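You operate a simulated robot arm through the tools that you are given. There is no shell and no other tool. Be economical: measure what you need, move in short steps, check, and stop when the job is done.

You run a simulated two-armed robot. Do the job below in one go: nothing can be reset, and whatever is moved stays where it is left.

TASK
Take the cap off the bottle that says "hot sauce" on the middle of the counter and lay it down there.

Only the result counts: the job must be done as asked and must still hold three seconds after the hand-in. Knocking over, shifting, dropping, spilling or breaking anything else fails it. Lids that push on must go on centred and level and be pressed home; caps that screw on are set level and turned clockwise until they are tight.

THE ROBOT
Two 6-joint arms with two-finger parallel grippers on one trunk, on a base that drives. Base frame: it is fixed to the floor where the robot stands at the start and does not move with it; the origin is under the middle of the robot, x ahead of it, y to its left, z up; the surface under the hand at the start is at about z = 900. Units: mm, rad, N and s.
The left shoulder is at the start at [60, 187, 1197], the right one opposite. With the tool pointing down near the work surface each hand reaches from about 260 to 620 mm from the robot's upright axis, wherever it stands, measured 20 degrees to its own side. Payload 1.57 kg a hand.
The tool frame of a hand sits at the grasp point between the pads (the TCP): z along the fingers, y along the line on which they close. The tips reach 30 mm beyond it. Largest opening 110 mm; finger width 24, thickness 12; the body of the gripper, 48 by 112 mm, starts 78 mm behind the TCP.
Orientation is that of the tool frame in the base frame, as a unit quaternion [x, y, z, w]. With the fingers straight down and closing along the base's y, the tool's x points along the base's -x, its y along +y and its z along -z.

THE INTERFACE
- The arms move only by the tool play_rows. It takes "left_rows", "right_rows" or both (then of equal length, played together; a hand with none holds still); each is a list of rows, each a list of 7 numbers: the turn, a rotation vector about the base's x, y, z in rad, then the shift along the base's x, y, z in mm, then the opening, from 0 (shut) to 1 (fully open). In form: [[ax, ay, az, dx, dy, dz, gripper], ...]. A call has 1 to 10 rows; each row shifts and turns the commanded pose from where the row before left it. Rows are played at 5 a second. More than 50 mm and 0.15 rad between two rows, or a gripper value outside its range, and nothing of the call is played. Where a pose cannot be reached the arm comes as near as it can. A force on the tool above 40 N (or 10 N above the force at the start of the call, whichever is more), or a blocked arm, ends the call early, and 0.2 s more pass. Each finger travels about 153 mm/s and halts on what it meets, pressing with about 43 N; the grip force reading is that of the motor and also rises with nothing between the fingers. The clock runs only during rows and for 0.2 s after the last one: add rows that do not move to give the fingers time. The reply holds the time, the measured pose of the TCP, the force on the tool along the base axes, the opening and the grip force, in the units named above and with some noise, with the torque about the TCP (base axes, N m) and any sound that the robot's microphone picked up.
- Cameras (640 x 400 px; columns grow to the right, rows downward): "scene" is now at [5.4, -35, 1741.2]; the picture's right is [-0.43, -0.90, 0.00], its down [-0.64, 0.31, -0.71] and it looks along [0.64, -0.30, -0.71] (base axes); focal length 286 px, centre (320, 200). "left" rides on the left gripper at [70, -16, -141] in its tool frame; the picture's right is [0.23, 0.97, 0.00], its down [-0.86, 0.20, -0.48] and it looks along [-0.47, 0.11, 0.88] (tool axes); focal length 222 px, centre (320, 200). "right" rides on the right gripper at [70, 16, -141] in its tool frame; the picture's right is [-0.23, 0.97, 0.00], its down [-0.86, -0.20, -0.48] and it looks along [-0.47, -0.11, 0.88] (tool axes); focal length 222 px, centre (320, 200). There is no depth. A picture from a camera that has moved, and an enlarged one, comes with that camera's place and axes in the base frame and with its lens. The place of the scene camera against the robot may be out by one fixed shift of up to 12 mm in any direction.
- snapshot(camera): a new picture of that camera. No time passes.
- move_column(by): slides the trunk up (or, below 0, down) by that many mm; the arms and the scene camera ride with it, the base frame stays. It gives what a move gives, with no picture.
- base_move(legs): drives the robot by 1 to 6 legs, each [ahead, left, turn to the left] in mm, mm and rad, along the robot's own axes; the way and the turn of a leg run together, so that a leg with both is an arc; at most 1500 mm and 3.142 rad a leg. The arms and the cameras ride along, it lands a little off, and it stops where it bumps. It gives what a move gives.
- aim_head(pan, tilt): turns the head with the scene camera to pan (to the left, within 1.501 rad either way) and tilt (down, from -0.506 to 1.204), counted from straight ahead of the robot. It gives what a move gives.
- zoom(camera, box): a new picture of the part [left, top, right, bottom] of that camera's present view, enlarged. No time passes.
- job_done(): hands the job in; it is judged then, once.

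Go step by step. Nothing tells you exact positions but the pictures and the camera data: compare them with the known pose of the tool, close in by small moves and look again before you grip or let go. The budget is 120 turns and 92 pictures, counting those below and the enlarged ones. Unless the task says otherwise, let go and move clear before handing in, and close with one line.

The tools are called after ">>>" as a command line: name --argument value ..., lists and objects as JSON in quotes. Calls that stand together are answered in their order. play_rows: Moves the arms, as the interface text tells. Its arguments: {"type":"object","properties":{"left_rows":{"type":"array"},"right_rows":{"type":"array"}},"required":[]} The other tools are called the same way: move_column (by) slides the trunk up or down; base_move (legs) drives the base; aim_head (pan, tilt) turns the head that bears the scene camera; snapshot (camera) takes a picture; zoom (camera, box) takes an enlarged picture of a part of a camera's view; job_done () hands the job in.

At the start:

```text
t: 0.0
left_eef_pos: [435.4, 14.0, 1257.7]
left_orientation: [0.0, 1.0, 0.001, 0.0]
left_force: [0.1, -0.9, -0.3]
left_torque: [0.0, 0.0, 0.0]
left_finger_gap: 110.2
left_gripper_force: 0.0
right_eef_pos: [366.1, -317.7, 1324.2]
right_orientation: [0.0, 1.0, 0.0, 0.0]
right_force: [-0.1, 0.6, -0.1]
right_torque: [0.01, -0.02, -0.01]
right_finger_gap: 110.1
right_gripper_force: 0.0
trunk travel left (down, up): [-825.0, 165.0]
robot x, y, heading: [-4.6, -0.4, 0.005]
head pan, tilt: [-0.447, 0.789]
```

scene: 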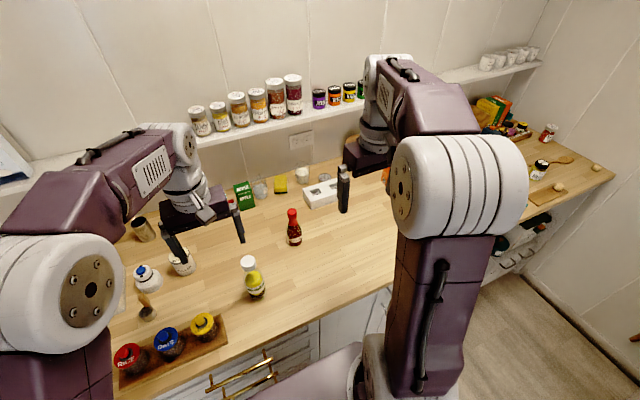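
right: 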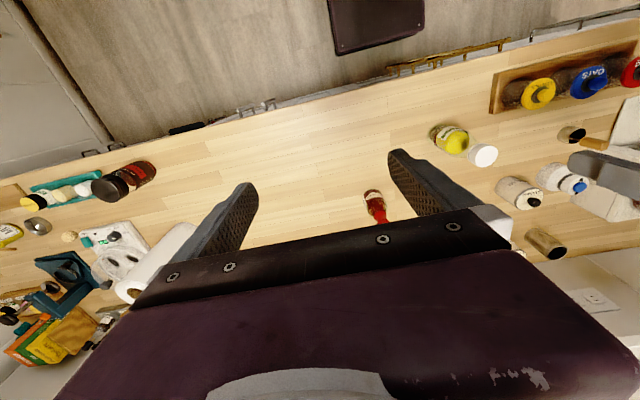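
left: 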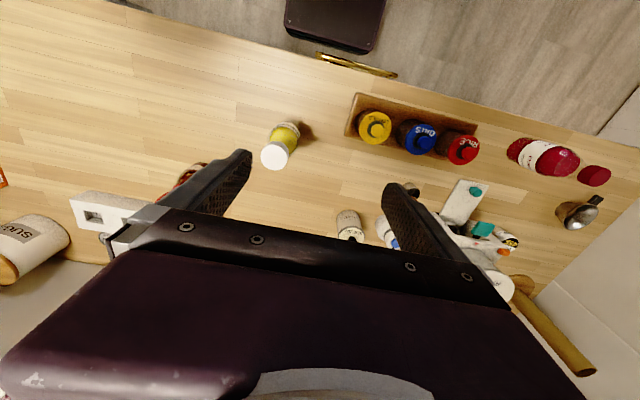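

I see a red bottle in the middle of the counter and a yellow one with a white cap nearby; I'll read the labels first.

>>> zoom --camera "scene" --box '[220, 190, 340, 310]'

>>> zoom --camera "right" --box '[320, 110, 520, 235]'

>>> zoom --camera "right" --box '[0, 130, 200, 360]'

```text
3.33 times, centred on (280, 250) of scene
camera zoom: at [5.4, -35.0, 1741.2], right [-0.43, -0.9, 0.0], down [-0.64, 0.31, -0.71], along [0.64, -0.3, -0.71], focal length 953 px, centre (453, 33)
```

zoom: 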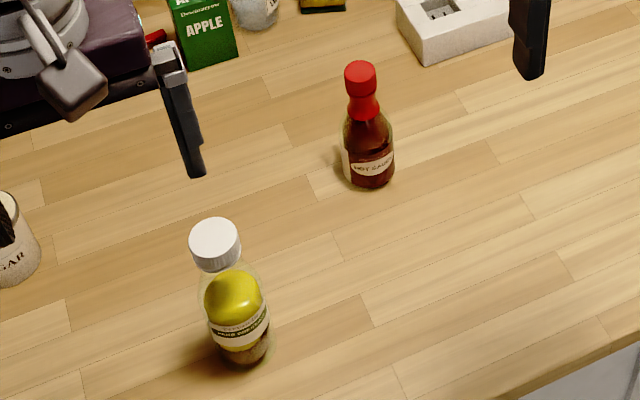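

```text
3.20 times, centred on (420, 172) of right
camera zoom: at [294.6, -300.3, 1465.4], right [0.23, 0.97, 0.0], down [0.86, -0.2, 0.48], along [0.47, -0.11, -0.88], focal length 711 px, centre (0, 288)
```

zoom: 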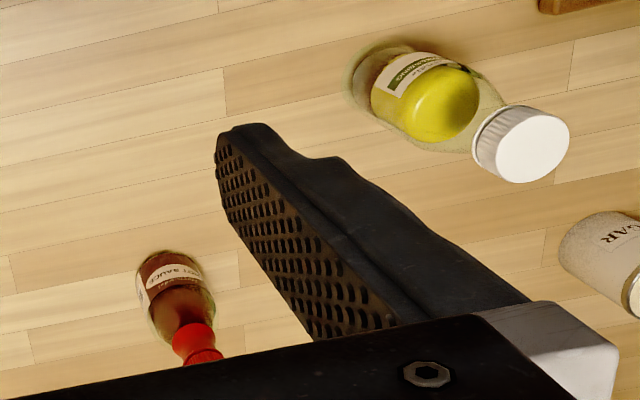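

```text
1.74 times, centred on (100, 245) of right
camera zoom: at [294.6, -300.3, 1465.4], right [0.23, 0.97, 0.0], down [0.86, -0.2, 0.48], along [0.47, -0.11, -0.88], focal length 386 px, centre (703, 122)
```

zoom: 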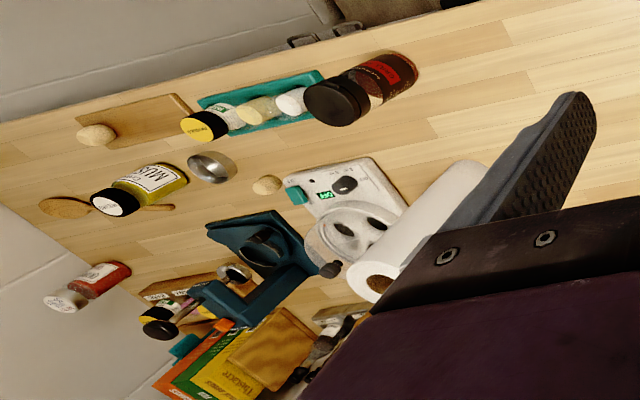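

The hot sauce is the red-capped bottle at about (605, -217), with its top near z 1070. I'll look closer at the cap.

>>> zoom --camera "scene" --box '[276, 200, 308, 250]'

>>> play_rows --right_rows '[[0, 0, 0, 25, 15, -10, 1], [0, 0, 0, 25, 15, -10, 1], [0, 0, 0, 25, 15, -10, 1], [0, 0, 0, 25, 15, -10, 1]]'

>>> snapshot --camera "right"

>>> snapshot --camera "scene"

```text
8.00 times, centred on (292, 225) of scene
camera zoom: at [5.4, -35.0, 1741.2], right [-0.43, -0.9, 0.0], down [-0.64, 0.31, -0.71], along [0.64, -0.3, -0.71], focal length 2287 px, centre (544, 0)
```

zoom: 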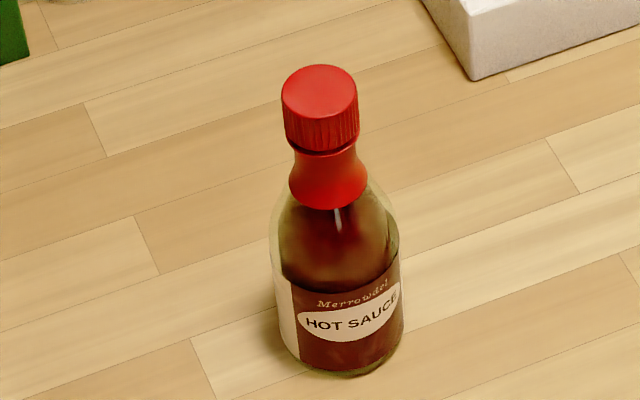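

```text
t: 1.0
left_eef_pos: [437.2, 15.5, 1256.1]
left_orientation: [-0.001, 1.0, 0.0, -0.001]
left_force: [0.3, 0.5, -0.4]
left_torque: [0.03, 0.04, -0.01]
left_finger_gap: 110.0
left_gripper_force: 0.0
right_eef_pos: [466.9, -256.0, 1283.2]
right_orientation: [0.0, 1.0, 0.001, -0.001]
right_force: [-0.3, 0.2, -0.2]
right_torque: [-0.01, 0.02, -0.01]
right_finger_gap: 109.8
right_gripper_force: 0.0
trunk travel left (down, up): [-825.0, 165.0]
robot x, y, heading: [1.6, -2.2, -0.002]
head pan, tilt: [-0.447, 0.789]
```

```text
84 pictures are left
camera right: at [395.5, -240.0, 1425.8], right [0.23, 0.97, 0.0], down [0.86, -0.2, 0.48], along [0.46, -0.11, -0.88], focal length 222 px, centre (320, 200)
```

right: 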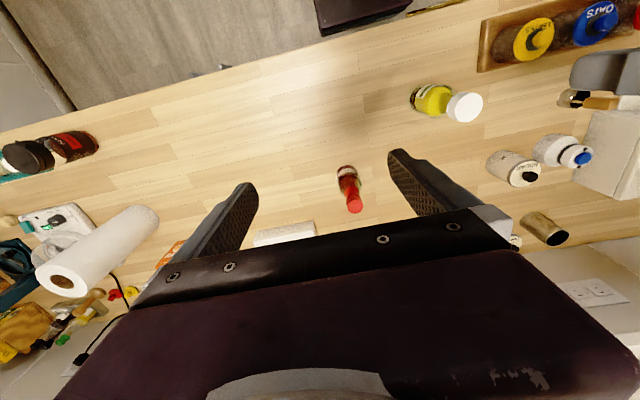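

```text
83 pictures are left
camera scene: at [7.4, -34.4, 1741.2], right [-0.43, -0.9, 0.0], down [-0.64, 0.31, -0.7], along [0.64, -0.3, -0.71], focal length 286 px, centre (320, 200)
```

scene: 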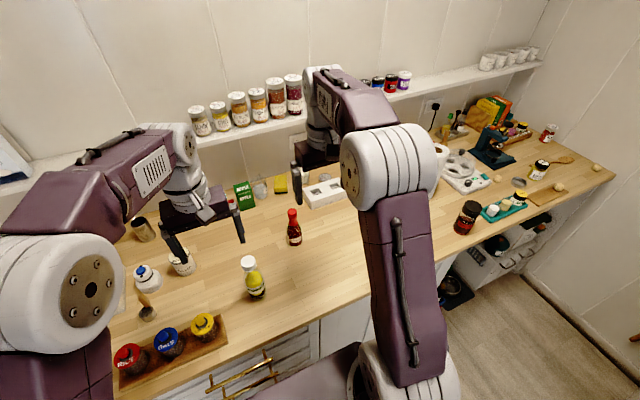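

It's a ribbed screw cap, so the left hand will hold the bottle body while the right hand turns the cap. I'll drive about 150 mm to the right so both hands can reach.

>>> base_move --legs '[[0, -150, 0]]'

>>> snapshot --camera "scene"

>>> snapshot --camera "left"

>>> snapshot --camera "right"

```text
t: 2.4
left_eef_pos: [436.5, -129.6, 1256.6]
left_orientation: [-0.002, 1.0, -0.001, 0.0]
left_force: [-0.9, 0.5, 0.0]
left_torque: [0.0, 0.0, -0.03]
left_finger_gap: 110.0
left_gripper_force: 0.1
right_eef_pos: [466.2, -400.9, 1285.6]
right_orientation: [-0.003, 1.0, -0.001, 0.0]
right_force: [0.8, -0.5, -1.1]
right_torque: [-0.02, 0.03, 0.0]
right_finger_gap: 110.0
right_gripper_force: 0.0
trunk travel left (down, up): [-825.0, 165.0]
robot x, y, heading: [-2.6, -154.0, 0.003]
head pan, tilt: [-0.447, 0.789]
```

```text
82 pictures are left
camera scene: at [6.1, -180.1, 1741.2], right [-0.43, -0.9, 0.0], down [-0.64, 0.3, -0.71], along [0.64, -0.3, -0.71], focal length 286 px, centre (320, 200)
```

scene: 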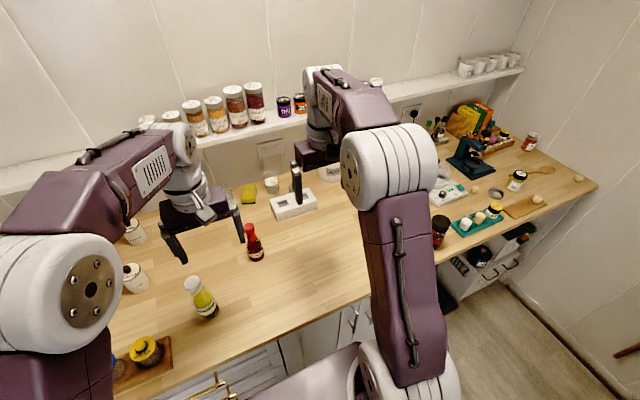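

```text
81 pictures are left
camera left: at [365.9, -146.2, 1399.1], right [-0.23, 0.97, 0.0], down [0.85, 0.21, 0.48], along [0.47, 0.11, -0.88], focal length 222 px, centre (320, 200)
```

left: 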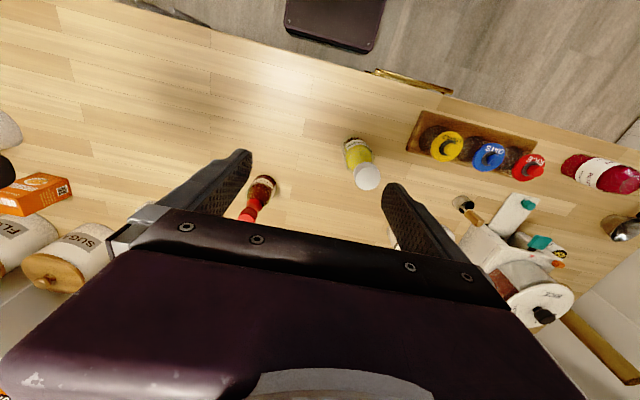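

```text
80 pictures are left
camera right: at [395.6, -384.3, 1427.0], right [0.22, 0.98, 0.0], down [0.86, -0.19, 0.48], along [0.47, -0.11, -0.88], focal length 222 px, centre (320, 200)
```

right: 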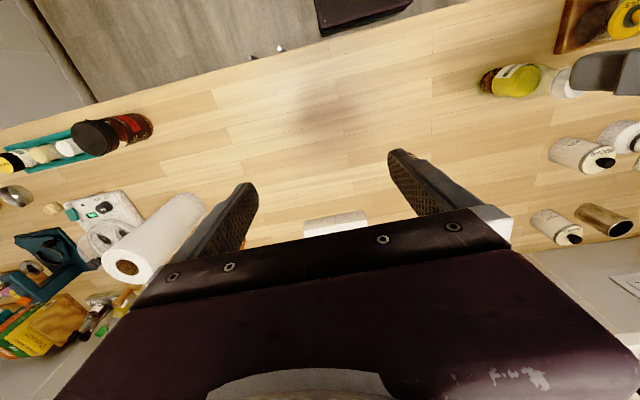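

The bottle is at about (606, -226) and the yellow one at about (474, -45). Next I'll tilt the left hand forward and yaw it slightly, ready to come in on the bottle body.

>>> play_rows --left_rows '[[0, -0.137, 0, 5, -7, -10, 1], [0, -0.137, 0, 5, -7, -10, 1], [0, -0.137, 0, 5, -7, -10, 1], [0, -0.137, 0, 5, -7, -10, 1], [0, -0.137, 0, 5, -7, -10, 1], [0, -0.137, 0, 5, -7, -10, 1], [0, -0.137, 0, 5, -7, -10, 1], [0, 0, -0.15, 5, -7, -10, 1], [0, 0, -0.15, 5, -7, -10, 1]]'

>>> snapshot --camera "left"

>>> snapshot --camera "scene"

```text
t: 4.4
left_eef_pos: [481.2, -193.5, 1166.7]
left_orientation: [0.13, 0.878, -0.072, 0.455]
left_force: [0.4, -0.2, -0.8]
left_torque: [0.0, 0.0, -0.01]
left_finger_gap: 110.1
left_gripper_force: 0.1
right_eef_pos: [466.1, -403.1, 1283.5]
right_orientation: [-0.002, 1.0, 0.0, 0.0]
right_force: [-0.4, 0.1, -0.2]
right_torque: [-0.03, 0.01, 0.06]
right_finger_gap: 110.0
right_gripper_force: 0.0
trunk travel left (down, up): [-825.0, 165.0]
robot x, y, heading: [-1.8, -149.5, 0.003]
head pan, tilt: [-0.447, 0.789]
```

```text
79 pictures are left
camera left: at [327.6, -165.1, 1192.3], right [0.16, 0.97, -0.19], down [0.16, 0.17, 0.97], along [0.97, -0.18, -0.12], focal length 222 px, centre (320, 200)
```

left: 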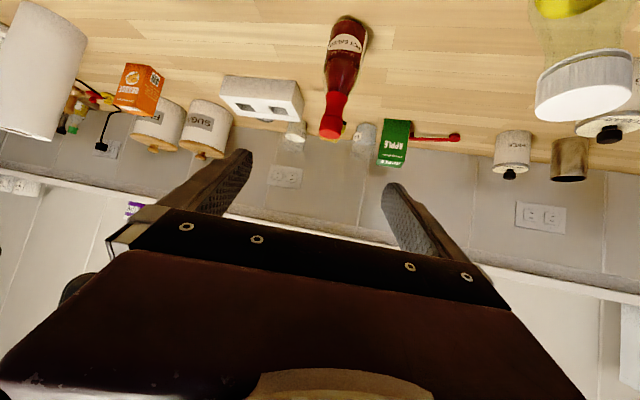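

```text
78 pictures are left
camera scene: at [7.1, -182.9, 1741.2], right [-0.43, -0.9, 0.0], down [-0.64, 0.3, -0.7], along [0.64, -0.3, -0.71], focal length 286 px, centre (320, 200)
```

scene: 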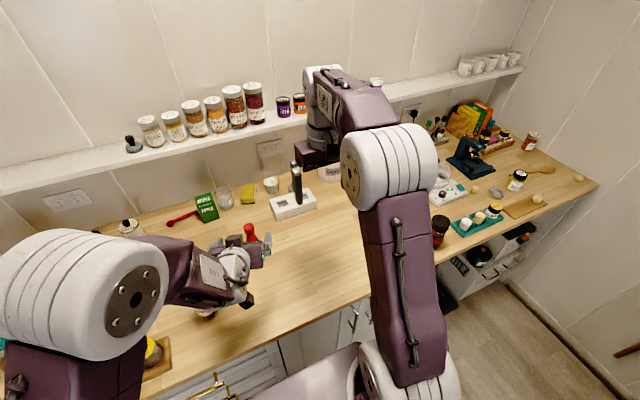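

The left hand is tilted forward and the bottle axis is at about (612, -224), with the cap top near z 1067. I'll lower the left hand to the pre-grip point, clear of the yellow bottle.

>>> play_rows --left_rows '[[0, 0, 0, 7, 0, -34, 1], [0, 0, 0, 7, 0, -34, 1], [0, 0, 0, 7, 0, -34, 1], [0, 0, 0, 7, 0, -34, 1], [0, 0, 0, 0, 0, 0, 1]]'

>>> snapshot --camera "left"

>>> snapshot --camera "scene"

```text
t: 5.6
left_eef_pos: [524.0, -226.2, 1051.2]
left_orientation: [0.13, 0.879, -0.063, 0.455]
left_force: [-0.5, -0.4, -0.7]
left_torque: [0.01, -0.03, 0.03]
left_finger_gap: 110.1
left_gripper_force: 0.0
left hand out of reach, approached as far as the arm can: row 2, 3, 4
right_eef_pos: [465.1, -404.0, 1284.7]
right_orientation: [-0.002, 1.0, -0.001, 0.0]
right_force: [-0.1, -0.3, 0.4]
right_torque: [-0.02, 0.03, 0.02]
right_finger_gap: 110.1
right_gripper_force: 0.1
trunk travel left (down, up): [-825.0, 165.0]
robot x, y, heading: [-0.3, -150.1, 0.004]
head pan, tilt: [-0.447, 0.789]
```

```text
77 pictures are left
camera left: at [370.6, -198.6, 1077.3], right [0.15, 0.97, -0.18], down [0.15, 0.15, 0.98], along [0.98, -0.18, -0.13], focal length 222 px, centre (320, 200)
```

left: 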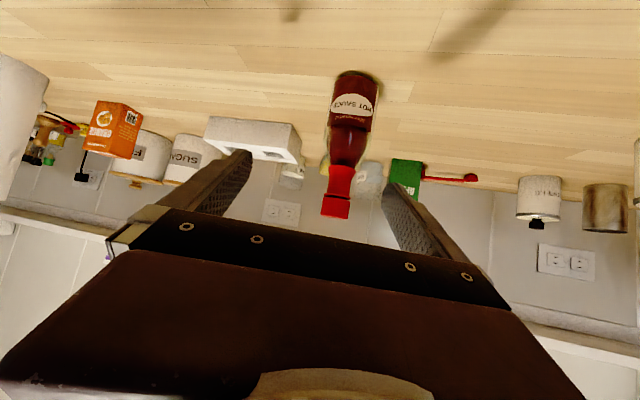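

```text
76 pictures are left
camera scene: at [5.9, -183.7, 1741.2], right [-0.43, -0.9, 0.0], down [-0.64, 0.3, -0.71], along [0.64, -0.3, -0.71], focal length 286 px, centre (320, 200)
```

scene: 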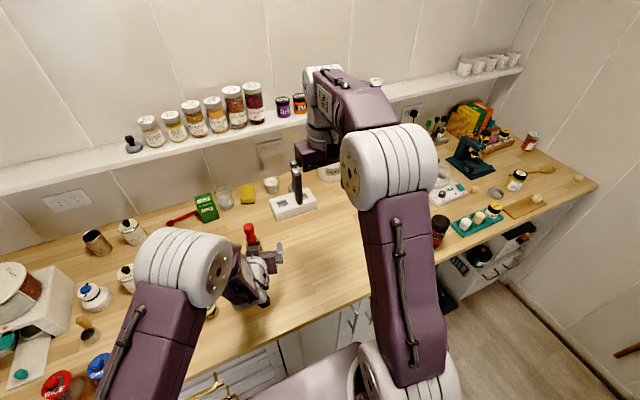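

The left arm stopped short of that folded pose, so I'll make a small move forward and see how it follows.

>>> play_rows --left_rows '[[0, 0, 0, 20, 0, -5, 1], [0, 0, 0, 0, 0, 0, 1]]'

```text
t: 6.2
left_eef_pos: [546.0, -226.7, 1047.3]
left_orientation: [0.131, 0.878, -0.07, 0.455]
left_force: [-0.3, 0.4, -0.5]
left_torque: [-0.01, -0.02, 0.0]
left_finger_gap: 109.9
left_gripper_force: 0.0
right_eef_pos: [466.7, -404.3, 1284.7]
right_orientation: [-0.002, 1.0, 0.0, 0.0]
right_force: [0.0, -0.1, -0.4]
right_torque: [0.02, -0.02, -0.01]
right_finger_gap: 110.2
right_gripper_force: 0.1
trunk travel left (down, up): [-825.0, 165.0]
robot x, y, heading: [-0.0, -145.4, 0.009]
head pan, tilt: [-0.447, 0.789]
```

The arm follows from its measured pose, so I'll close in on the bottle body in steps.

>>> play_rows --left_rows '[[0, 0, 0, 12, 0, -20, 1], [0, 0, 0, 12, 0, -20, 1], [0, 0, 0, 12, 0, -20, 1], [0, 0, 0, 0, 0, 0, 1]]'

>>> snapshot --camera "left"

>>> zoom --camera "scene" --box '[200, 200, 320, 310]'

```text
t: 7.2
left_eef_pos: [585.3, -223.7, 985.4]
left_orientation: [0.131, 0.878, -0.068, 0.455]
left_force: [0.6, -0.6, 0.2]
left_torque: [0.06, -0.04, -0.04]
left_finger_gap: 110.1
left_gripper_force: 0.0
right_eef_pos: [467.0, -404.0, 1284.7]
right_orientation: [-0.003, 1.0, 0.001, -0.001]
right_force: [0.4, 0.0, 0.2]
right_torque: [-0.04, 0.0, 0.0]
right_finger_gap: 110.0
right_gripper_force: 0.1
trunk travel left (down, up): [-825.0, 165.0]
robot x, y, heading: [2.2, -148.7, 0.003]
head pan, tilt: [-0.447, 0.789]
```

```text
75 pictures are left
camera left: at [430.9, -195.5, 1010.3], right [0.16, 0.97, -0.19], down [0.15, 0.16, 0.97], along [0.98, -0.18, -0.12], focal length 222 px, centre (320, 200)
```

left: 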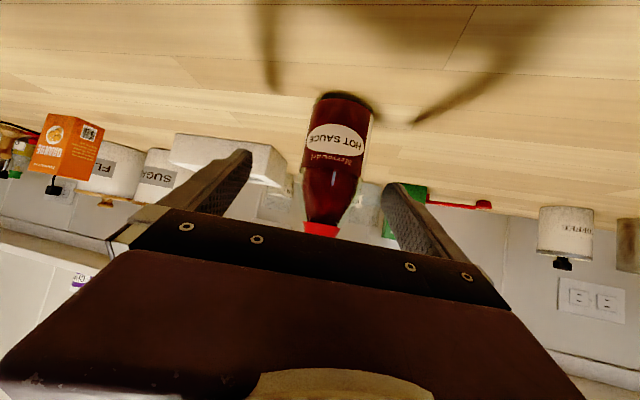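

```text
3.64 times, centred on (260, 255) of scene
camera zoom: at [6.1, -184.1, 1741.2], right [-0.43, -0.9, 0.0], down [-0.64, 0.3, -0.71], along [0.64, -0.3, -0.71], focal length 1040 px, centre (538, 0)
```

zoom: 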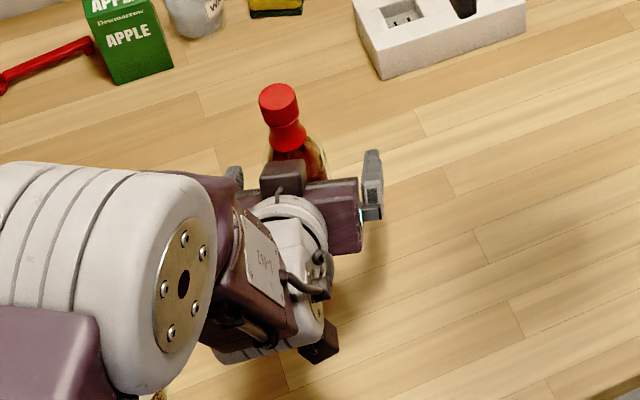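

The bottle sits between the left fingers, so I'll make the last approach and close gently while watching.

>>> play_rows --left_rows '[[0, 0, 0, 16, 1, -14, 1], [0, 0, 0, 16, 1, -14, 1], [0, 0, 0, 0, 0, 0, 1]]'

>>> snapshot --camera "left"

```text
t: 8.0
left_eef_pos: [615.7, -221.4, 957.8]
left_orientation: [0.13, 0.878, -0.07, 0.455]
left_force: [0.3, 0.0, 0.1]
left_torque: [-0.02, 0.0, -0.02]
left_finger_gap: 110.1
left_gripper_force: 0.0
right_eef_pos: [465.2, -404.1, 1285.5]
right_orientation: [-0.002, 1.0, 0.0, 0.0]
right_force: [0.0, -0.1, -0.3]
right_torque: [-0.01, 0.02, -0.01]
right_finger_gap: 109.9
right_gripper_force: 0.1
trunk travel left (down, up): [-825.0, 165.0]
robot x, y, heading: [0.2, -147.6, 0.003]
head pan, tilt: [-0.447, 0.789]
```

```text
73 pictures are left
camera left: at [461.2, -192.0, 983.5], right [0.16, 0.97, -0.19], down [0.15, 0.17, 0.97], along [0.97, -0.18, -0.12], focal length 222 px, centre (320, 200)
```

left: 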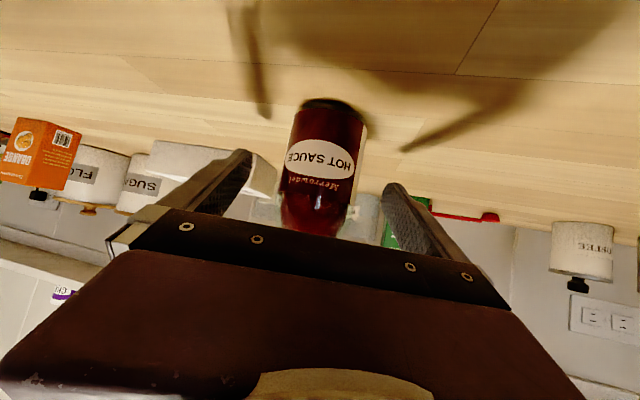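

The bottle is centred between the left fingers. I'll close in stages.

>>> play_rows --left_rows '[[0, 0, 0, 3, -1, -1, 0.8], [0, 0, 0, 0, 0, 0, 0.6], [0, 0, 0, 0, 0, 0, 0.52], [0, 0, 0, 0, 0, 0, 0.48], [0, 0, 0, 0, 0, 0, 0.44], [0, 0, 0, 0, 0, 0, 0.4], [0, 0, 0, 0, 0, 0, 0.4]]'

>>> snapshot --camera "left"

```text
t: 9.6
left_eef_pos: [616.9, -221.9, 958.3]
left_orientation: [0.13, 0.877, -0.07, 0.457]
left_force: [-0.5, -1.0, 1.4]
left_torque: [0.01, -0.05, 0.01]
left_finger_gap: 55.2
left_gripper_force: 43.4
right_eef_pos: [465.3, -403.9, 1284.9]
right_orientation: [-0.002, 1.0, 0.0, 0.0]
right_force: [0.2, 0.5, 1.6]
right_torque: [-0.03, -0.01, 0.02]
right_finger_gap: 110.1
right_gripper_force: 0.1
trunk travel left (down, up): [-825.0, 165.0]
robot x, y, heading: [0.7, -145.3, 0.006]
head pan, tilt: [-0.447, 0.789]
```

```text
72 pictures are left
camera left: at [464.0, -193.5, 982.8], right [0.16, 0.97, -0.19], down [0.15, 0.17, 0.97], along [0.98, -0.18, -0.12], focal length 222 px, centre (320, 200)
```

left: 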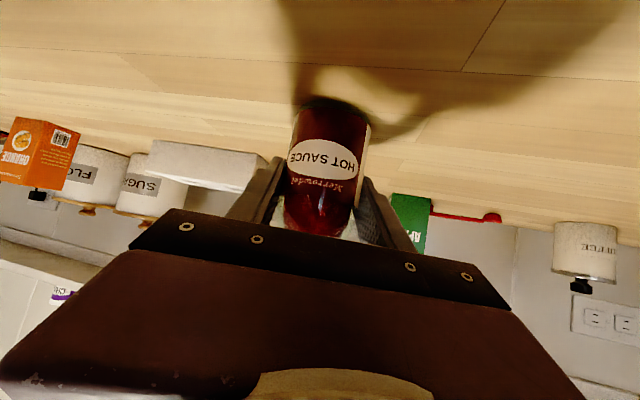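

The bottle is held at a 55 mm gap. Now I'll bring the right hand over the cap, going forward first and then sideways while staying high.

>>> play_rows --right_rows '[[0, 0, 0, 45, 0, -10, 1], [0, 0, 0, 45, 0, -10, 1], [0, 0, 0, 45, 0, -10, 1], [0, 0, 0, 3, 40, -10, 1], [0, 0, 0, 3, 40, -10, 1], [0, 0, 0, 0, 0, 0, 1]]'

>>> snapshot --camera "right"

>>> snapshot --camera "scene"

```text
t: 11.0
left_eef_pos: [617.8, -222.3, 957.8]
left_orientation: [0.13, 0.877, -0.07, 0.457]
left_force: [-0.1, 1.1, 2.6]
left_torque: [0.18, 0.0, 0.03]
left_finger_gap: 55.1
left_gripper_force: 43.1
right_eef_pos: [565.0, -322.5, 1229.0]
right_orientation: [-0.003, 1.0, 0.0, 0.0]
right_force: [-0.5, -0.6, -0.4]
right_torque: [0.0, -0.01, -0.01]
right_finger_gap: 109.9
right_gripper_force: 0.1
right hand out of reach, approached as far as the arm can: row 2, 3
trunk travel left (down, up): [-825.0, 165.0]
robot x, y, heading: [3.1, -148.9, 0.004]
head pan, tilt: [-0.447, 0.789]
```

```text
71 pictures are left
camera right: at [494.3, -305.6, 1369.8], right [0.22, 0.98, 0.0], down [0.86, -0.19, 0.48], along [0.47, -0.11, -0.88], focal length 222 px, centre (320, 200)
```

right: 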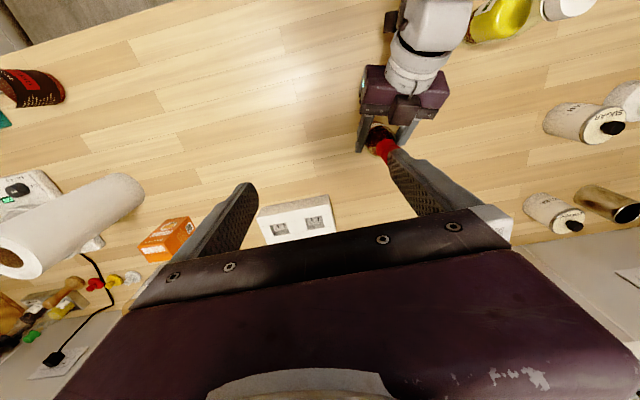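

```text
70 pictures are left
camera scene: at [5.2, -184.4, 1741.2], right [-0.43, -0.9, 0.0], down [-0.64, 0.3, -0.71], along [0.64, -0.3, -0.71], focal length 286 px, centre (320, 200)
```

scene: 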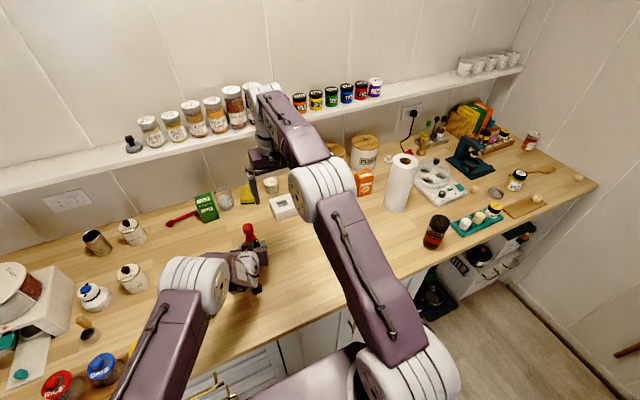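

>>> play_rows --right_rows '[[0, 0, 0, 5, 25, -15, 1], [0, 0, 0, 5, 25, -15, 1], [0, 0, 0, 5, 24, -15, 1], [0, 0, 0, 5, 24, -15, 1], [0, 0, 0, 0, 0, 0, 1]]'

>>> snapshot --camera "right"

>>> zoom --camera "right" --box '[250, 100, 410, 230]'

>>> zoom --camera "scene" --box '[200, 150, 340, 310]'

```text
t: 12.2
left_eef_pos: [618.5, -222.0, 958.5]
left_orientation: [0.13, 0.877, -0.07, 0.457]
left_force: [-0.9, 0.8, 1.8]
left_torque: [0.15, -0.02, 0.04]
left_finger_gap: 55.1
left_gripper_force: 42.4
right_eef_pos: [576.7, -221.5, 1167.0]
right_orientation: [-0.003, 1.0, 0.0, 0.0]
right_force: [-0.7, -1.0, 0.1]
right_torque: [-0.02, -0.04, 0.01]
right_finger_gap: 110.0
right_gripper_force: 0.2
right hand out of reach, approached as far as the arm can: row 4
trunk travel left (down, up): [-825.0, 165.0]
robot x, y, heading: [3.3, -151.2, 0.008]
head pan, tilt: [-0.447, 0.789]
```

```text
69 pictures are left
camera right: at [505.3, -204.1, 1308.2], right [0.22, 0.98, 0.0], down [0.86, -0.19, 0.48], along [0.47, -0.11, -0.88], focal length 222 px, centre (320, 200)
```

right: 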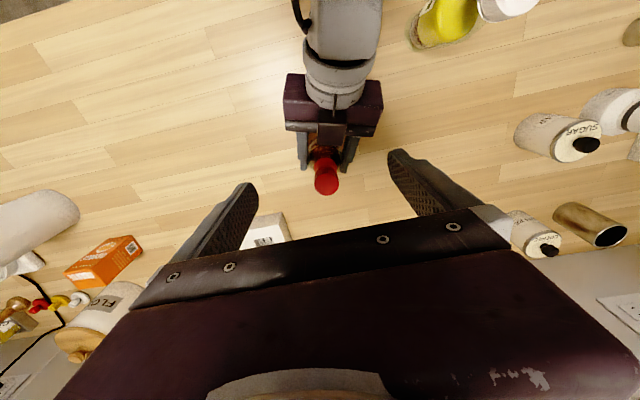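

```text
3.08 times, centred on (330, 165) of right
camera zoom: at [505.3, -204.1, 1308.2], right [0.22, 0.98, 0.0], down [0.86, -0.19, 0.48], along [0.47, -0.11, -0.88], focal length 684 px, centre (289, 308)
```

zoom: 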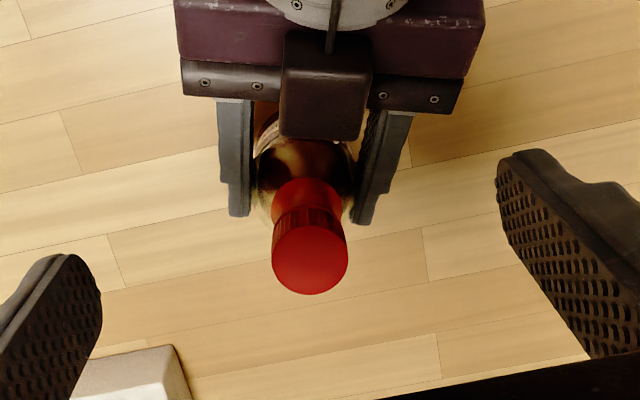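

```text
2.50 times, centred on (270, 230) of scene
camera zoom: at [5.4, -184.2, 1741.2], right [-0.43, -0.9, 0.0], down [-0.64, 0.3, -0.71], along [0.64, -0.3, -0.71], focal length 715 px, centre (445, 125)
```

zoom: 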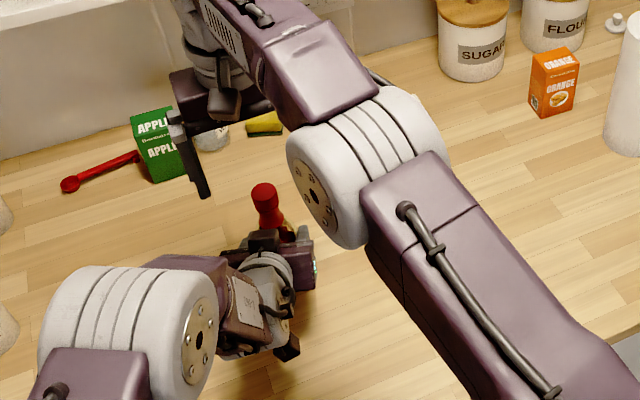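

The cap is at (615, -222), about 25 mm beyond the right arm's reach from here. I'll let go of the bottle, back the left hand off, and drive forward about 45 mm.

>>> play_rows --left_rows '[[0, 0, 0, 0, 0, 0, 0.7], [0, 0, 0, 0, 0, 0, 1], [0, 0, 0, 0, 0, 0, 1], [0, 0, 0, -17, 2.5, 12, 1], [0, 0, 0, -17, 2.5, 12, 1], [0, 0, 0, -17, 2.5, 12, 1], [0, 0, 0, -17, 2.5, 12, 1], [0, 0, 0, 0, 0, 0, 1]]'

>>> snapshot --camera "left"

>>> snapshot --camera "right"

>>> aim_head --pan 0.1 --tilt 1.2

>>> snapshot --camera "scene"

```text
t: 14.0
left_eef_pos: [558.9, -227.3, 1010.5]
left_orientation: [0.13, 0.878, -0.064, 0.456]
left_force: [0.3, 0.9, 0.1]
left_torque: [-0.01, -0.02, -0.01]
left_finger_gap: 109.8
left_gripper_force: 0.1
left hand out of reach, approached as far as the arm can: row 6, 7
right_eef_pos: [576.9, -220.2, 1166.3]
right_orientation: [-0.002, 1.0, 0.0, 0.0]
right_force: [0.4, -0.5, -0.3]
right_torque: [0.01, 0.02, 0.0]
right_finger_gap: 109.9
right_gripper_force: 0.1
trunk travel left (down, up): [-825.0, 165.0]
robot x, y, heading: [0.4, -150.6, 0.011]
head pan, tilt: [-0.447, 0.789]
```

```text
66 pictures are left
camera left: at [404.3, -198.8, 1036.3], right [0.16, 0.97, -0.18], down [0.15, 0.16, 0.98], along [0.98, -0.18, -0.13], focal length 222 px, centre (320, 200)
```

left: 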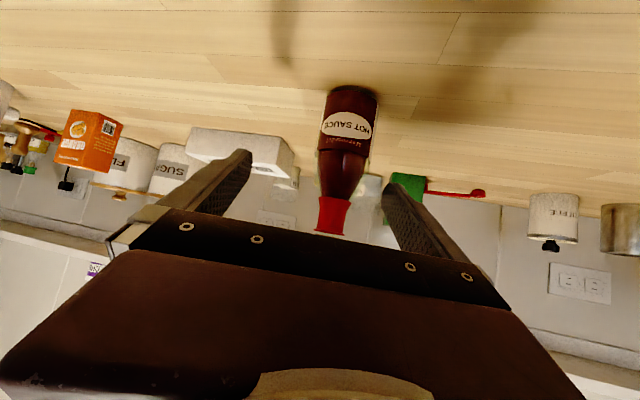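

```text
65 pictures are left
camera right: at [506.0, -204.1, 1308.0], right [0.22, 0.98, 0.0], down [0.86, -0.19, 0.48], along [0.47, -0.11, -0.88], focal length 222 px, centre (320, 200)
```

right: 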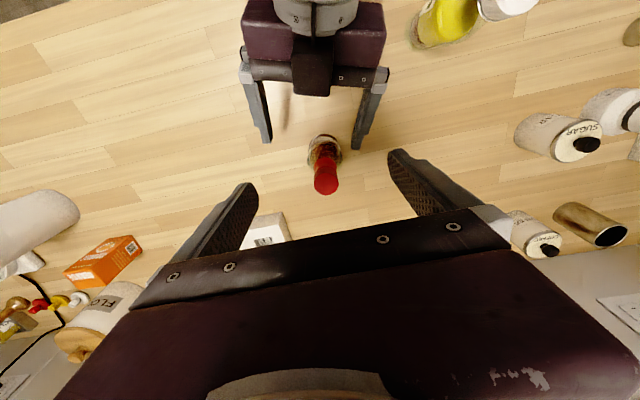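

```text
t: 14.9
left_eef_pos: [558.9, -227.0, 1011.2]
left_orientation: [0.131, 0.878, -0.065, 0.455]
left_force: [-0.4, -0.5, 0.1]
left_torque: [-0.01, 0.01, 0.03]
left_finger_gap: 110.0
left_gripper_force: 0.0
right_eef_pos: [576.3, -220.8, 1166.3]
right_orientation: [-0.002, 1.0, 0.0, -0.001]
right_force: [-0.3, 0.5, 0.4]
right_torque: [-0.01, 0.0, 0.01]
right_finger_gap: 110.0
right_gripper_force: 0.1
trunk travel left (down, up): [-825.0, 165.0]
robot x, y, heading: [-0.8, -148.2, 0.002]
head pan, tilt: [0.099, 1.201]
```

```text
64 pictures are left
camera scene: at [-11.8, -143.7, 1712.6], right [0.1, -0.99, 0.0], down [-0.93, -0.1, -0.36], along [0.36, 0.04, -0.93], focal length 286 px, centre (320, 200)
```

scene: 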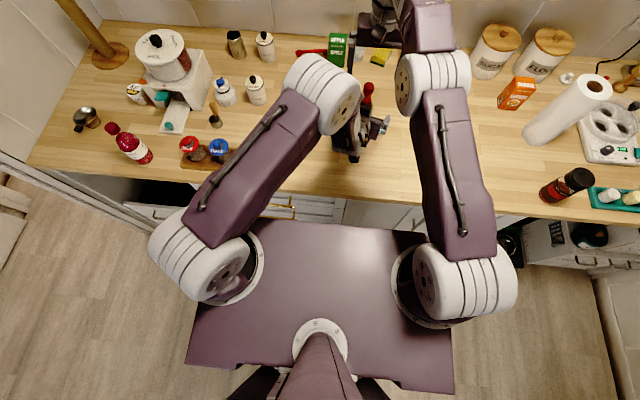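

Both arms are clear. I'll drive forward 48 mm, with the open left fingers straddling the bottle's narrow shoulder, and then check.

>>> base_move --legs '[[48, 0, 0]]'

>>> snapshot --camera "left"

>>> snapshot --camera "right"

```text
t: 15.8
left_eef_pos: [601.7, -227.2, 1014.3]
left_orientation: [0.132, 0.877, -0.065, 0.457]
left_force: [-1.3, 0.1, 0.9]
left_torque: [0.04, -0.04, 0.04]
left_finger_gap: 110.1
left_gripper_force: 0.0
right_eef_pos: [619.4, -221.3, 1169.9]
right_orientation: [-0.003, 1.0, 0.0, 0.004]
right_force: [-0.5, -0.1, -0.4]
right_torque: [-0.04, -0.04, 0.04]
right_finger_gap: 110.2
right_gripper_force: 0.1
trunk travel left (down, up): [-825.0, 165.0]
robot x, y, heading: [45.8, -148.4, 0.008]
head pan, tilt: [0.099, 1.201]
```

```text
63 pictures are left
camera left: at [446.9, -198.7, 1038.8], right [0.16, 0.97, -0.18], down [0.15, 0.16, 0.98], along [0.98, -0.18, -0.12], focal length 222 px, centre (320, 200)
```

left: 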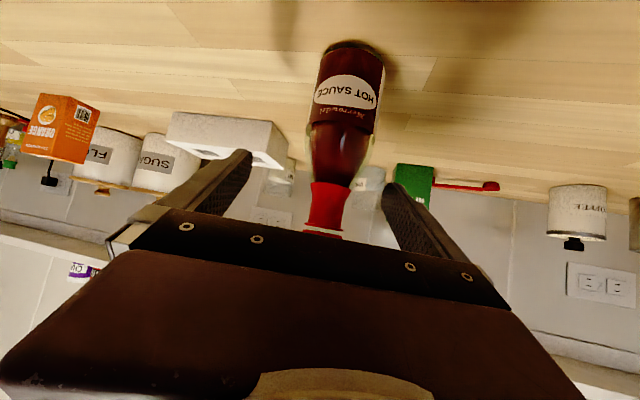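

```text
62 pictures are left
camera right: at [546.6, -203.9, 1311.6], right [0.22, 0.98, 0.0], down [0.85, -0.19, 0.48], along [0.47, -0.11, -0.88], focal length 222 px, centre (320, 200)
```

right: 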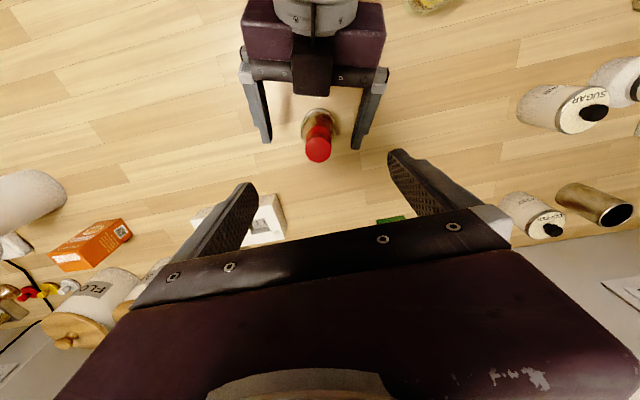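

The drive landed cleanly, with the bottle between the left fingers. I'll raise the right hand first and then lower the trunk by about 55 mm.

>>> play_rows --left_rows '[[0, 0, 0, 4, 4, 0, 1], [0, 0, 0, 0, 0, 0, 1], [0, 0, 0, 0, 0, 0, 1]]' --right_rows '[[0, 0, 0, -10, 0, 20, 1], [0, 0, 0, -10, 0, 25, 1], [0, 0, 0, 0, 0, 0, 1]]'

>>> move_column --by -55

>>> snapshot --camera "left"

>>> snapshot --camera "right"

```text
t: 16.6
left_eef_pos: [612.2, -222.8, 1008.6]
left_orientation: [0.131, 0.879, -0.064, 0.454]
left_force: [0.1, 0.3, -0.2]
left_torque: [0.01, 0.02, -0.03]
left_finger_gap: 109.9
left_gripper_force: 0.1
right_eef_pos: [607.4, -219.5, 1206.9]
right_orientation: [-0.002, 1.0, -0.002, -0.001]
right_force: [-0.2, -0.3, 0.5]
right_torque: [0.03, 0.04, -0.05]
right_finger_gap: 110.2
right_gripper_force: 0.1
trunk travel left (down, up): [-825.0, 165.0]
robot x, y, heading: [49.4, -147.6, 0.006]
head pan, tilt: [0.099, 1.201]
```

```text
t: 17.6
left_eef_pos: [609.2, -223.4, 956.0]
left_orientation: [0.131, 0.878, -0.064, 0.457]
left_force: [0.3, 0.1, -0.7]
left_torque: [-0.01, 0.01, -0.02]
left_finger_gap: 109.9
left_gripper_force: 0.1
right_eef_pos: [603.9, -220.3, 1153.4]
right_orientation: [-0.003, 1.0, 0.0, 0.001]
right_force: [-0.2, -0.4, -0.9]
right_torque: [-0.02, -0.02, 0.0]
right_finger_gap: 109.9
right_gripper_force: 0.1
trunk travel left (down, up): [-770.0, 220.0]
robot x, y, heading: [49.2, -145.1, 0.005]
head pan, tilt: [0.099, 1.201]
```

```text
61 pictures are left
camera left: at [455.4, -194.7, 981.9], right [0.16, 0.97, -0.18], down [0.15, 0.15, 0.98], along [0.98, -0.18, -0.13], focal length 222 px, centre (320, 200)
```

left: 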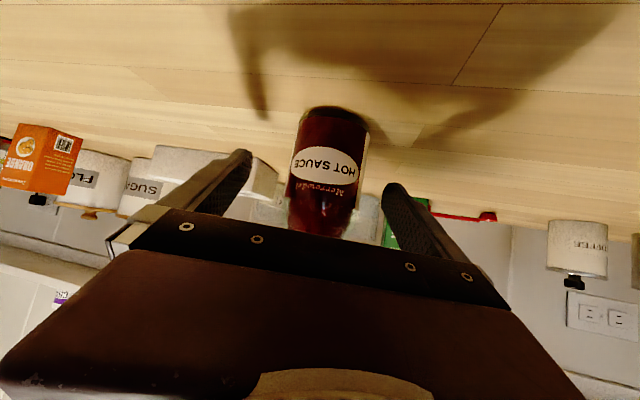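

```text
60 pictures are left
camera right: at [533.4, -203.6, 1295.5], right [0.22, 0.98, 0.0], down [0.86, -0.19, 0.48], along [0.47, -0.11, -0.88], focal length 222 px, centre (320, 200)
```

right: 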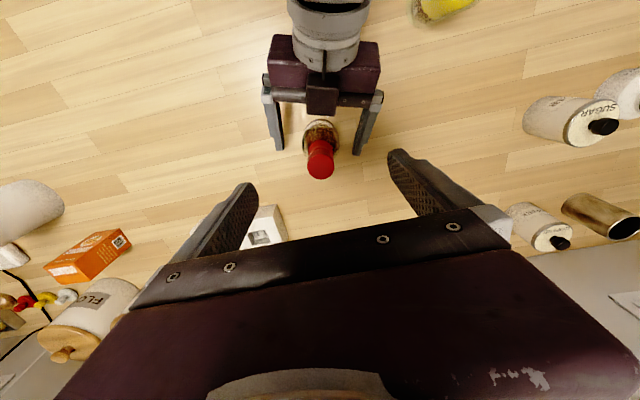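

Both hands are placed well. I'll grip the bottle body with the left hand.

>>> play_rows --left_rows '[[0, 0, 0, 6, 0, -2, 1], [0, 0, 0, 0, 0, 0, 0.75], [0, 0, 0, 0, 0, 0, 0.58], [0, 0, 0, 0, 0, 0, 0.5], [0, 0, 0, 0, 0, 0, 0.46], [0, 0, 0, 0, 0, 0, 0.4], [0, 0, 0, 0, 0, 0, 0.4]]'

>>> zoom --camera "right" --box '[240, 80, 400, 210]'

```text
t: 19.2
left_eef_pos: [616.1, -224.0, 953.4]
left_orientation: [0.13, 0.879, -0.063, 0.455]
left_force: [0.5, 0.7, -0.2]
left_torque: [-0.03, -0.01, 0.01]
left_finger_gap: 55.4
left_gripper_force: 43.4
right_eef_pos: [605.5, -219.6, 1153.1]
right_orientation: [-0.003, 1.0, 0.0, 0.0]
right_force: [-0.4, 0.0, -0.6]
right_torque: [0.01, -0.02, -0.01]
right_finger_gap: 110.0
right_gripper_force: 0.1
trunk travel left (down, up): [-770.0, 220.0]
robot x, y, heading: [48.7, -148.0, 0.002]
head pan, tilt: [0.099, 1.201]
```

```text
3.08 times, centred on (320, 145) of right
camera zoom: at [534.3, -203.6, 1295.1], right [0.22, 0.98, 0.0], down [0.86, -0.19, 0.48], along [0.47, -0.11, -0.88], focal length 684 px, centre (320, 369)
```

zoom: 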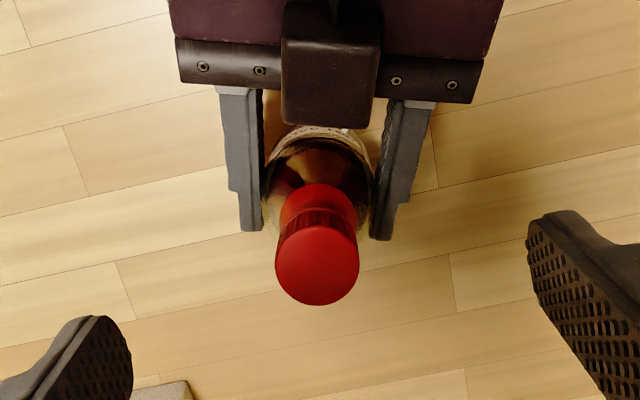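

The cap centre is at (615, -224). I'll turn the right hand to -0.6 rad, partly close it and come down in steps.

>>> play_rows --right_rows '[[0, 0, -0.15, 3, -1.5, -10, 0.8], [0, 0, -0.15, 3, -1.5, -10, 0.6], [0, 0, -0.15, 3, -1.5, -10, 0.5], [0, 0, -0.15, 1, 0, -10, 0.5], [0, 0, 0, 0, 0, 0, 0.5]]'

>>> snapshot --camera "right"

>>> aim_head --pan 0.0 --tilt 0.75

>>> snapshot --camera "scene"

```text
t: 20.4
left_eef_pos: [615.4, -223.7, 953.0]
left_orientation: [0.131, 0.878, -0.063, 0.455]
left_force: [0.0, 0.0, 0.1]
left_torque: [-0.02, 0.0, 0.01]
left_finger_gap: 55.0
left_gripper_force: 43.3
right_eef_pos: [614.7, -224.1, 1112.5]
right_orientation: [0.293, 0.956, 0.0, 0.0]
right_force: [-0.1, -0.7, -0.1]
right_torque: [0.01, -0.01, -0.01]
right_finger_gap: 54.9
right_gripper_force: 0.1
trunk travel left (down, up): [-770.0, 220.0]
robot x, y, heading: [49.0, -149.5, 0.002]
head pan, tilt: [0.099, 1.201]
```

```text
58 pictures are left
camera right: at [565.4, -171.6, 1254.5], right [0.73, 0.68, 0.0], down [0.6, -0.64, 0.48], along [0.32, -0.35, -0.88], focal length 222 px, centre (320, 200)
```

right: 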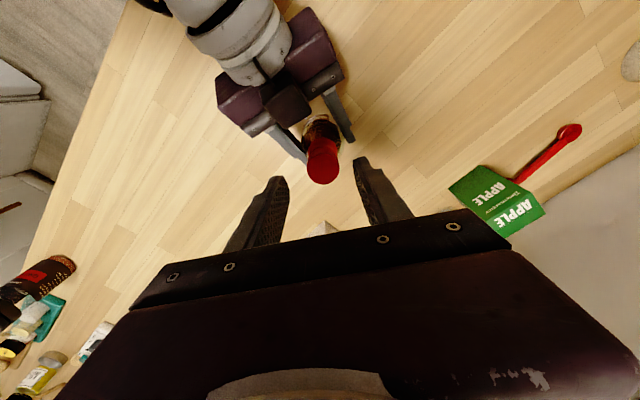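

```text
t: 21.3
left_eef_pos: [616.0, -222.7, 952.3]
left_orientation: [0.13, 0.879, -0.063, 0.455]
left_force: [-0.6, 0.7, -0.3]
left_torque: [-0.04, 0.05, 0.0]
left_finger_gap: 55.2
left_gripper_force: 43.2
right_eef_pos: [615.1, -224.7, 1112.6]
right_orientation: [0.292, 0.956, 0.0, 0.0]
right_force: [-0.5, 0.8, 0.0]
right_torque: [-0.01, 0.0, 0.0]
right_finger_gap: 55.0
right_gripper_force: 0.2
trunk travel left (down, up): [-770.0, 220.0]
robot x, y, heading: [46.4, -147.0, 0.006]
head pan, tilt: [0.0, 0.75]
```

```text
57 pictures are left
camera scene: at [64.0, -148.6, 1689.2], right [0.01, -1.0, 0.0], down [-0.68, 0.0, -0.73], along [0.73, 0.0, -0.68], focal length 286 px, centre (320, 200)
```

scene: 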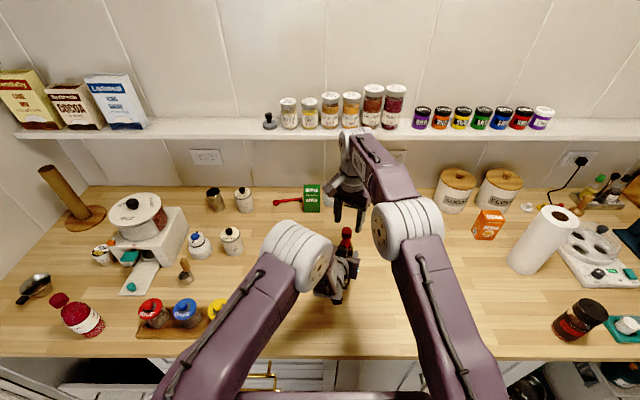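

>>> zoom --camera "right" --box '[260, 120, 400, 230]'

>>> zoom --camera "scene" --box '[300, 170, 400, 310]'

```text
3.64 times, centred on (330, 175) of right
camera zoom: at [565.3, -171.6, 1254.7], right [0.73, 0.68, 0.0], down [0.6, -0.64, 0.48], along [0.33, -0.35, -0.88], focal length 808 px, centre (284, 291)
```

zoom: 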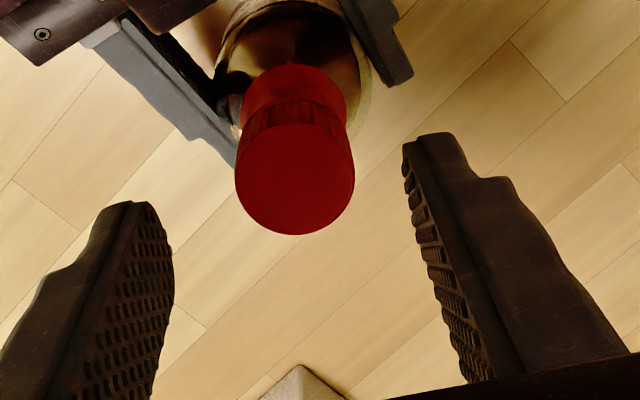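

```text
2.86 times, centred on (350, 240) of scene
camera zoom: at [64.0, -148.6, 1689.2], right [0.01, -1.0, 0.0], down [-0.68, 0.0, -0.73], along [0.73, 0.0, -0.68], focal length 817 px, centre (234, 86)
```

zoom: 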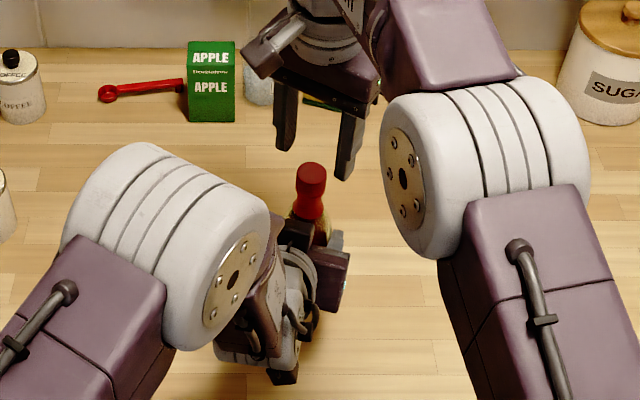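

The cap is centred at about (616, -223), right under the tool. I'll lower to it and close.

>>> play_rows --right_rows '[[0, 0, 0, 0.5, 1, -11, 0.5], [0, 0, 0, 0, 0.5, -11, 0.5], [0, 0, 0, 0, 0, -11, 0.5], [0, 0, 0, 0, 0, -10, 0.5], [0, 0, 0, 0, 0, 0, 0.5]]'

>>> snapshot --camera "right"

>>> zoom --camera "scene" --box '[300, 180, 390, 300]'

```text
t: 22.5
left_eef_pos: [617.0, -223.3, 953.2]
left_orientation: [0.131, 0.878, -0.064, 0.456]
left_force: [-0.4, -1.0, -0.6]
left_torque: [-0.08, 0.02, 0.02]
left_finger_gap: 55.1
left_gripper_force: 42.9
right_eef_pos: [614.9, -222.9, 1069.5]
right_orientation: [0.292, 0.956, 0.0, 0.0]
right_force: [-0.4, 0.4, -0.6]
right_torque: [-0.04, -0.01, 0.02]
right_finger_gap: 55.2
right_gripper_force: 0.0
trunk travel left (down, up): [-770.0, 220.0]
robot x, y, heading: [45.9, -149.7, 0.003]
head pan, tilt: [0.0, 0.75]
```

```text
54 pictures are left
camera right: at [564.8, -169.5, 1210.9], right [0.73, 0.68, 0.0], down [0.6, -0.64, 0.48], along [0.33, -0.35, -0.88], focal length 222 px, centre (320, 200)
```

right: 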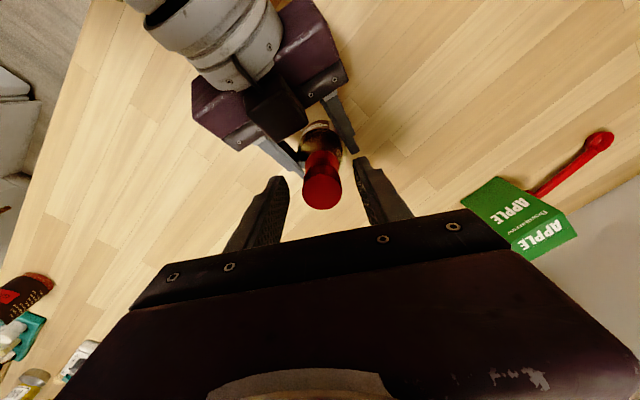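

```text
3.33 times, centred on (345, 240) of scene
camera zoom: at [64.1, -148.7, 1689.2], right [0.01, -1.0, 0.0], down [-0.68, 0.0, -0.73], along [0.73, 0.0, -0.68], focal length 953 px, centre (237, 67)
```

zoom: 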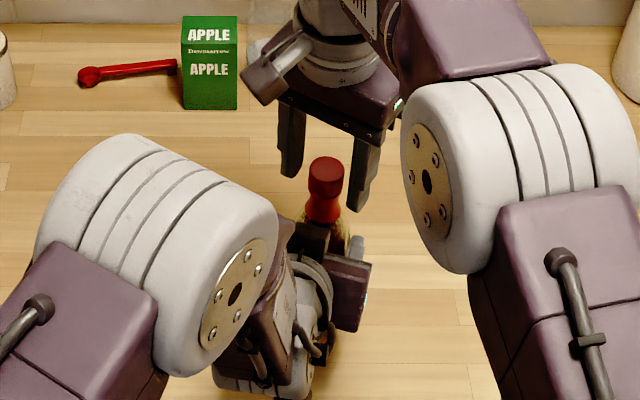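

The fingers bracket the cap, so I'll close on it and read the gap and forces.

>>> play_rows --right_rows '[[0, 0, 0, 0, 0, 0, 0.4], [0, 0, 0, 0, 0, 0, 0.32], [0, 0, 0, 0, 0, 0, 0.28], [0, 0, 0, 0, 0, 0, 0.24], [0, 0, 0, 0, 0, 0, 0.15], [0, 0, 0, 0, 0, 0, 0.15]]'

>>> snapshot --camera "right"

```text
t: 23.9
left_eef_pos: [616.5, -224.1, 953.1]
left_orientation: [0.132, 0.878, -0.064, 0.456]
left_force: [-2.7, -3.0, 0.9]
left_torque: [0.26, -0.34, 0.03]
left_finger_gap: 55.1
left_gripper_force: 43.0
right_eef_pos: [615.2, -221.9, 1069.6]
right_orientation: [0.292, 0.956, 0.0, 0.0]
right_force: [3.8, 2.7, -0.5]
right_torque: [0.12, -0.09, 0.03]
right_finger_gap: 27.7
right_gripper_force: 37.9
trunk travel left (down, up): [-770.0, 220.0]
robot x, y, heading: [52.9, -147.8, 0.004]
head pan, tilt: [0.0, 0.75]
```

```text
52 pictures are left
camera right: at [564.9, -169.3, 1211.3], right [0.73, 0.68, 0.0], down [0.6, -0.64, 0.48], along [0.33, -0.35, -0.88], focal length 222 px, centre (320, 200)
```

right: 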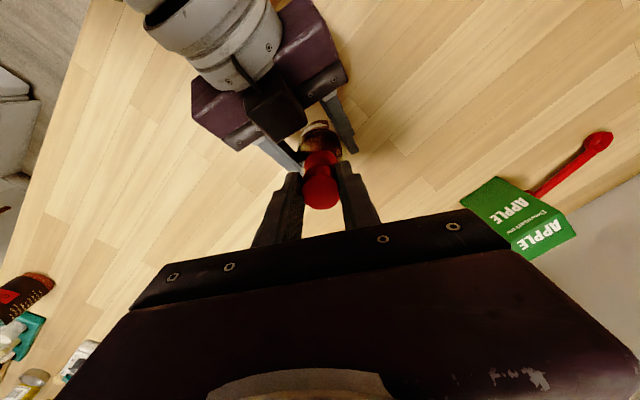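

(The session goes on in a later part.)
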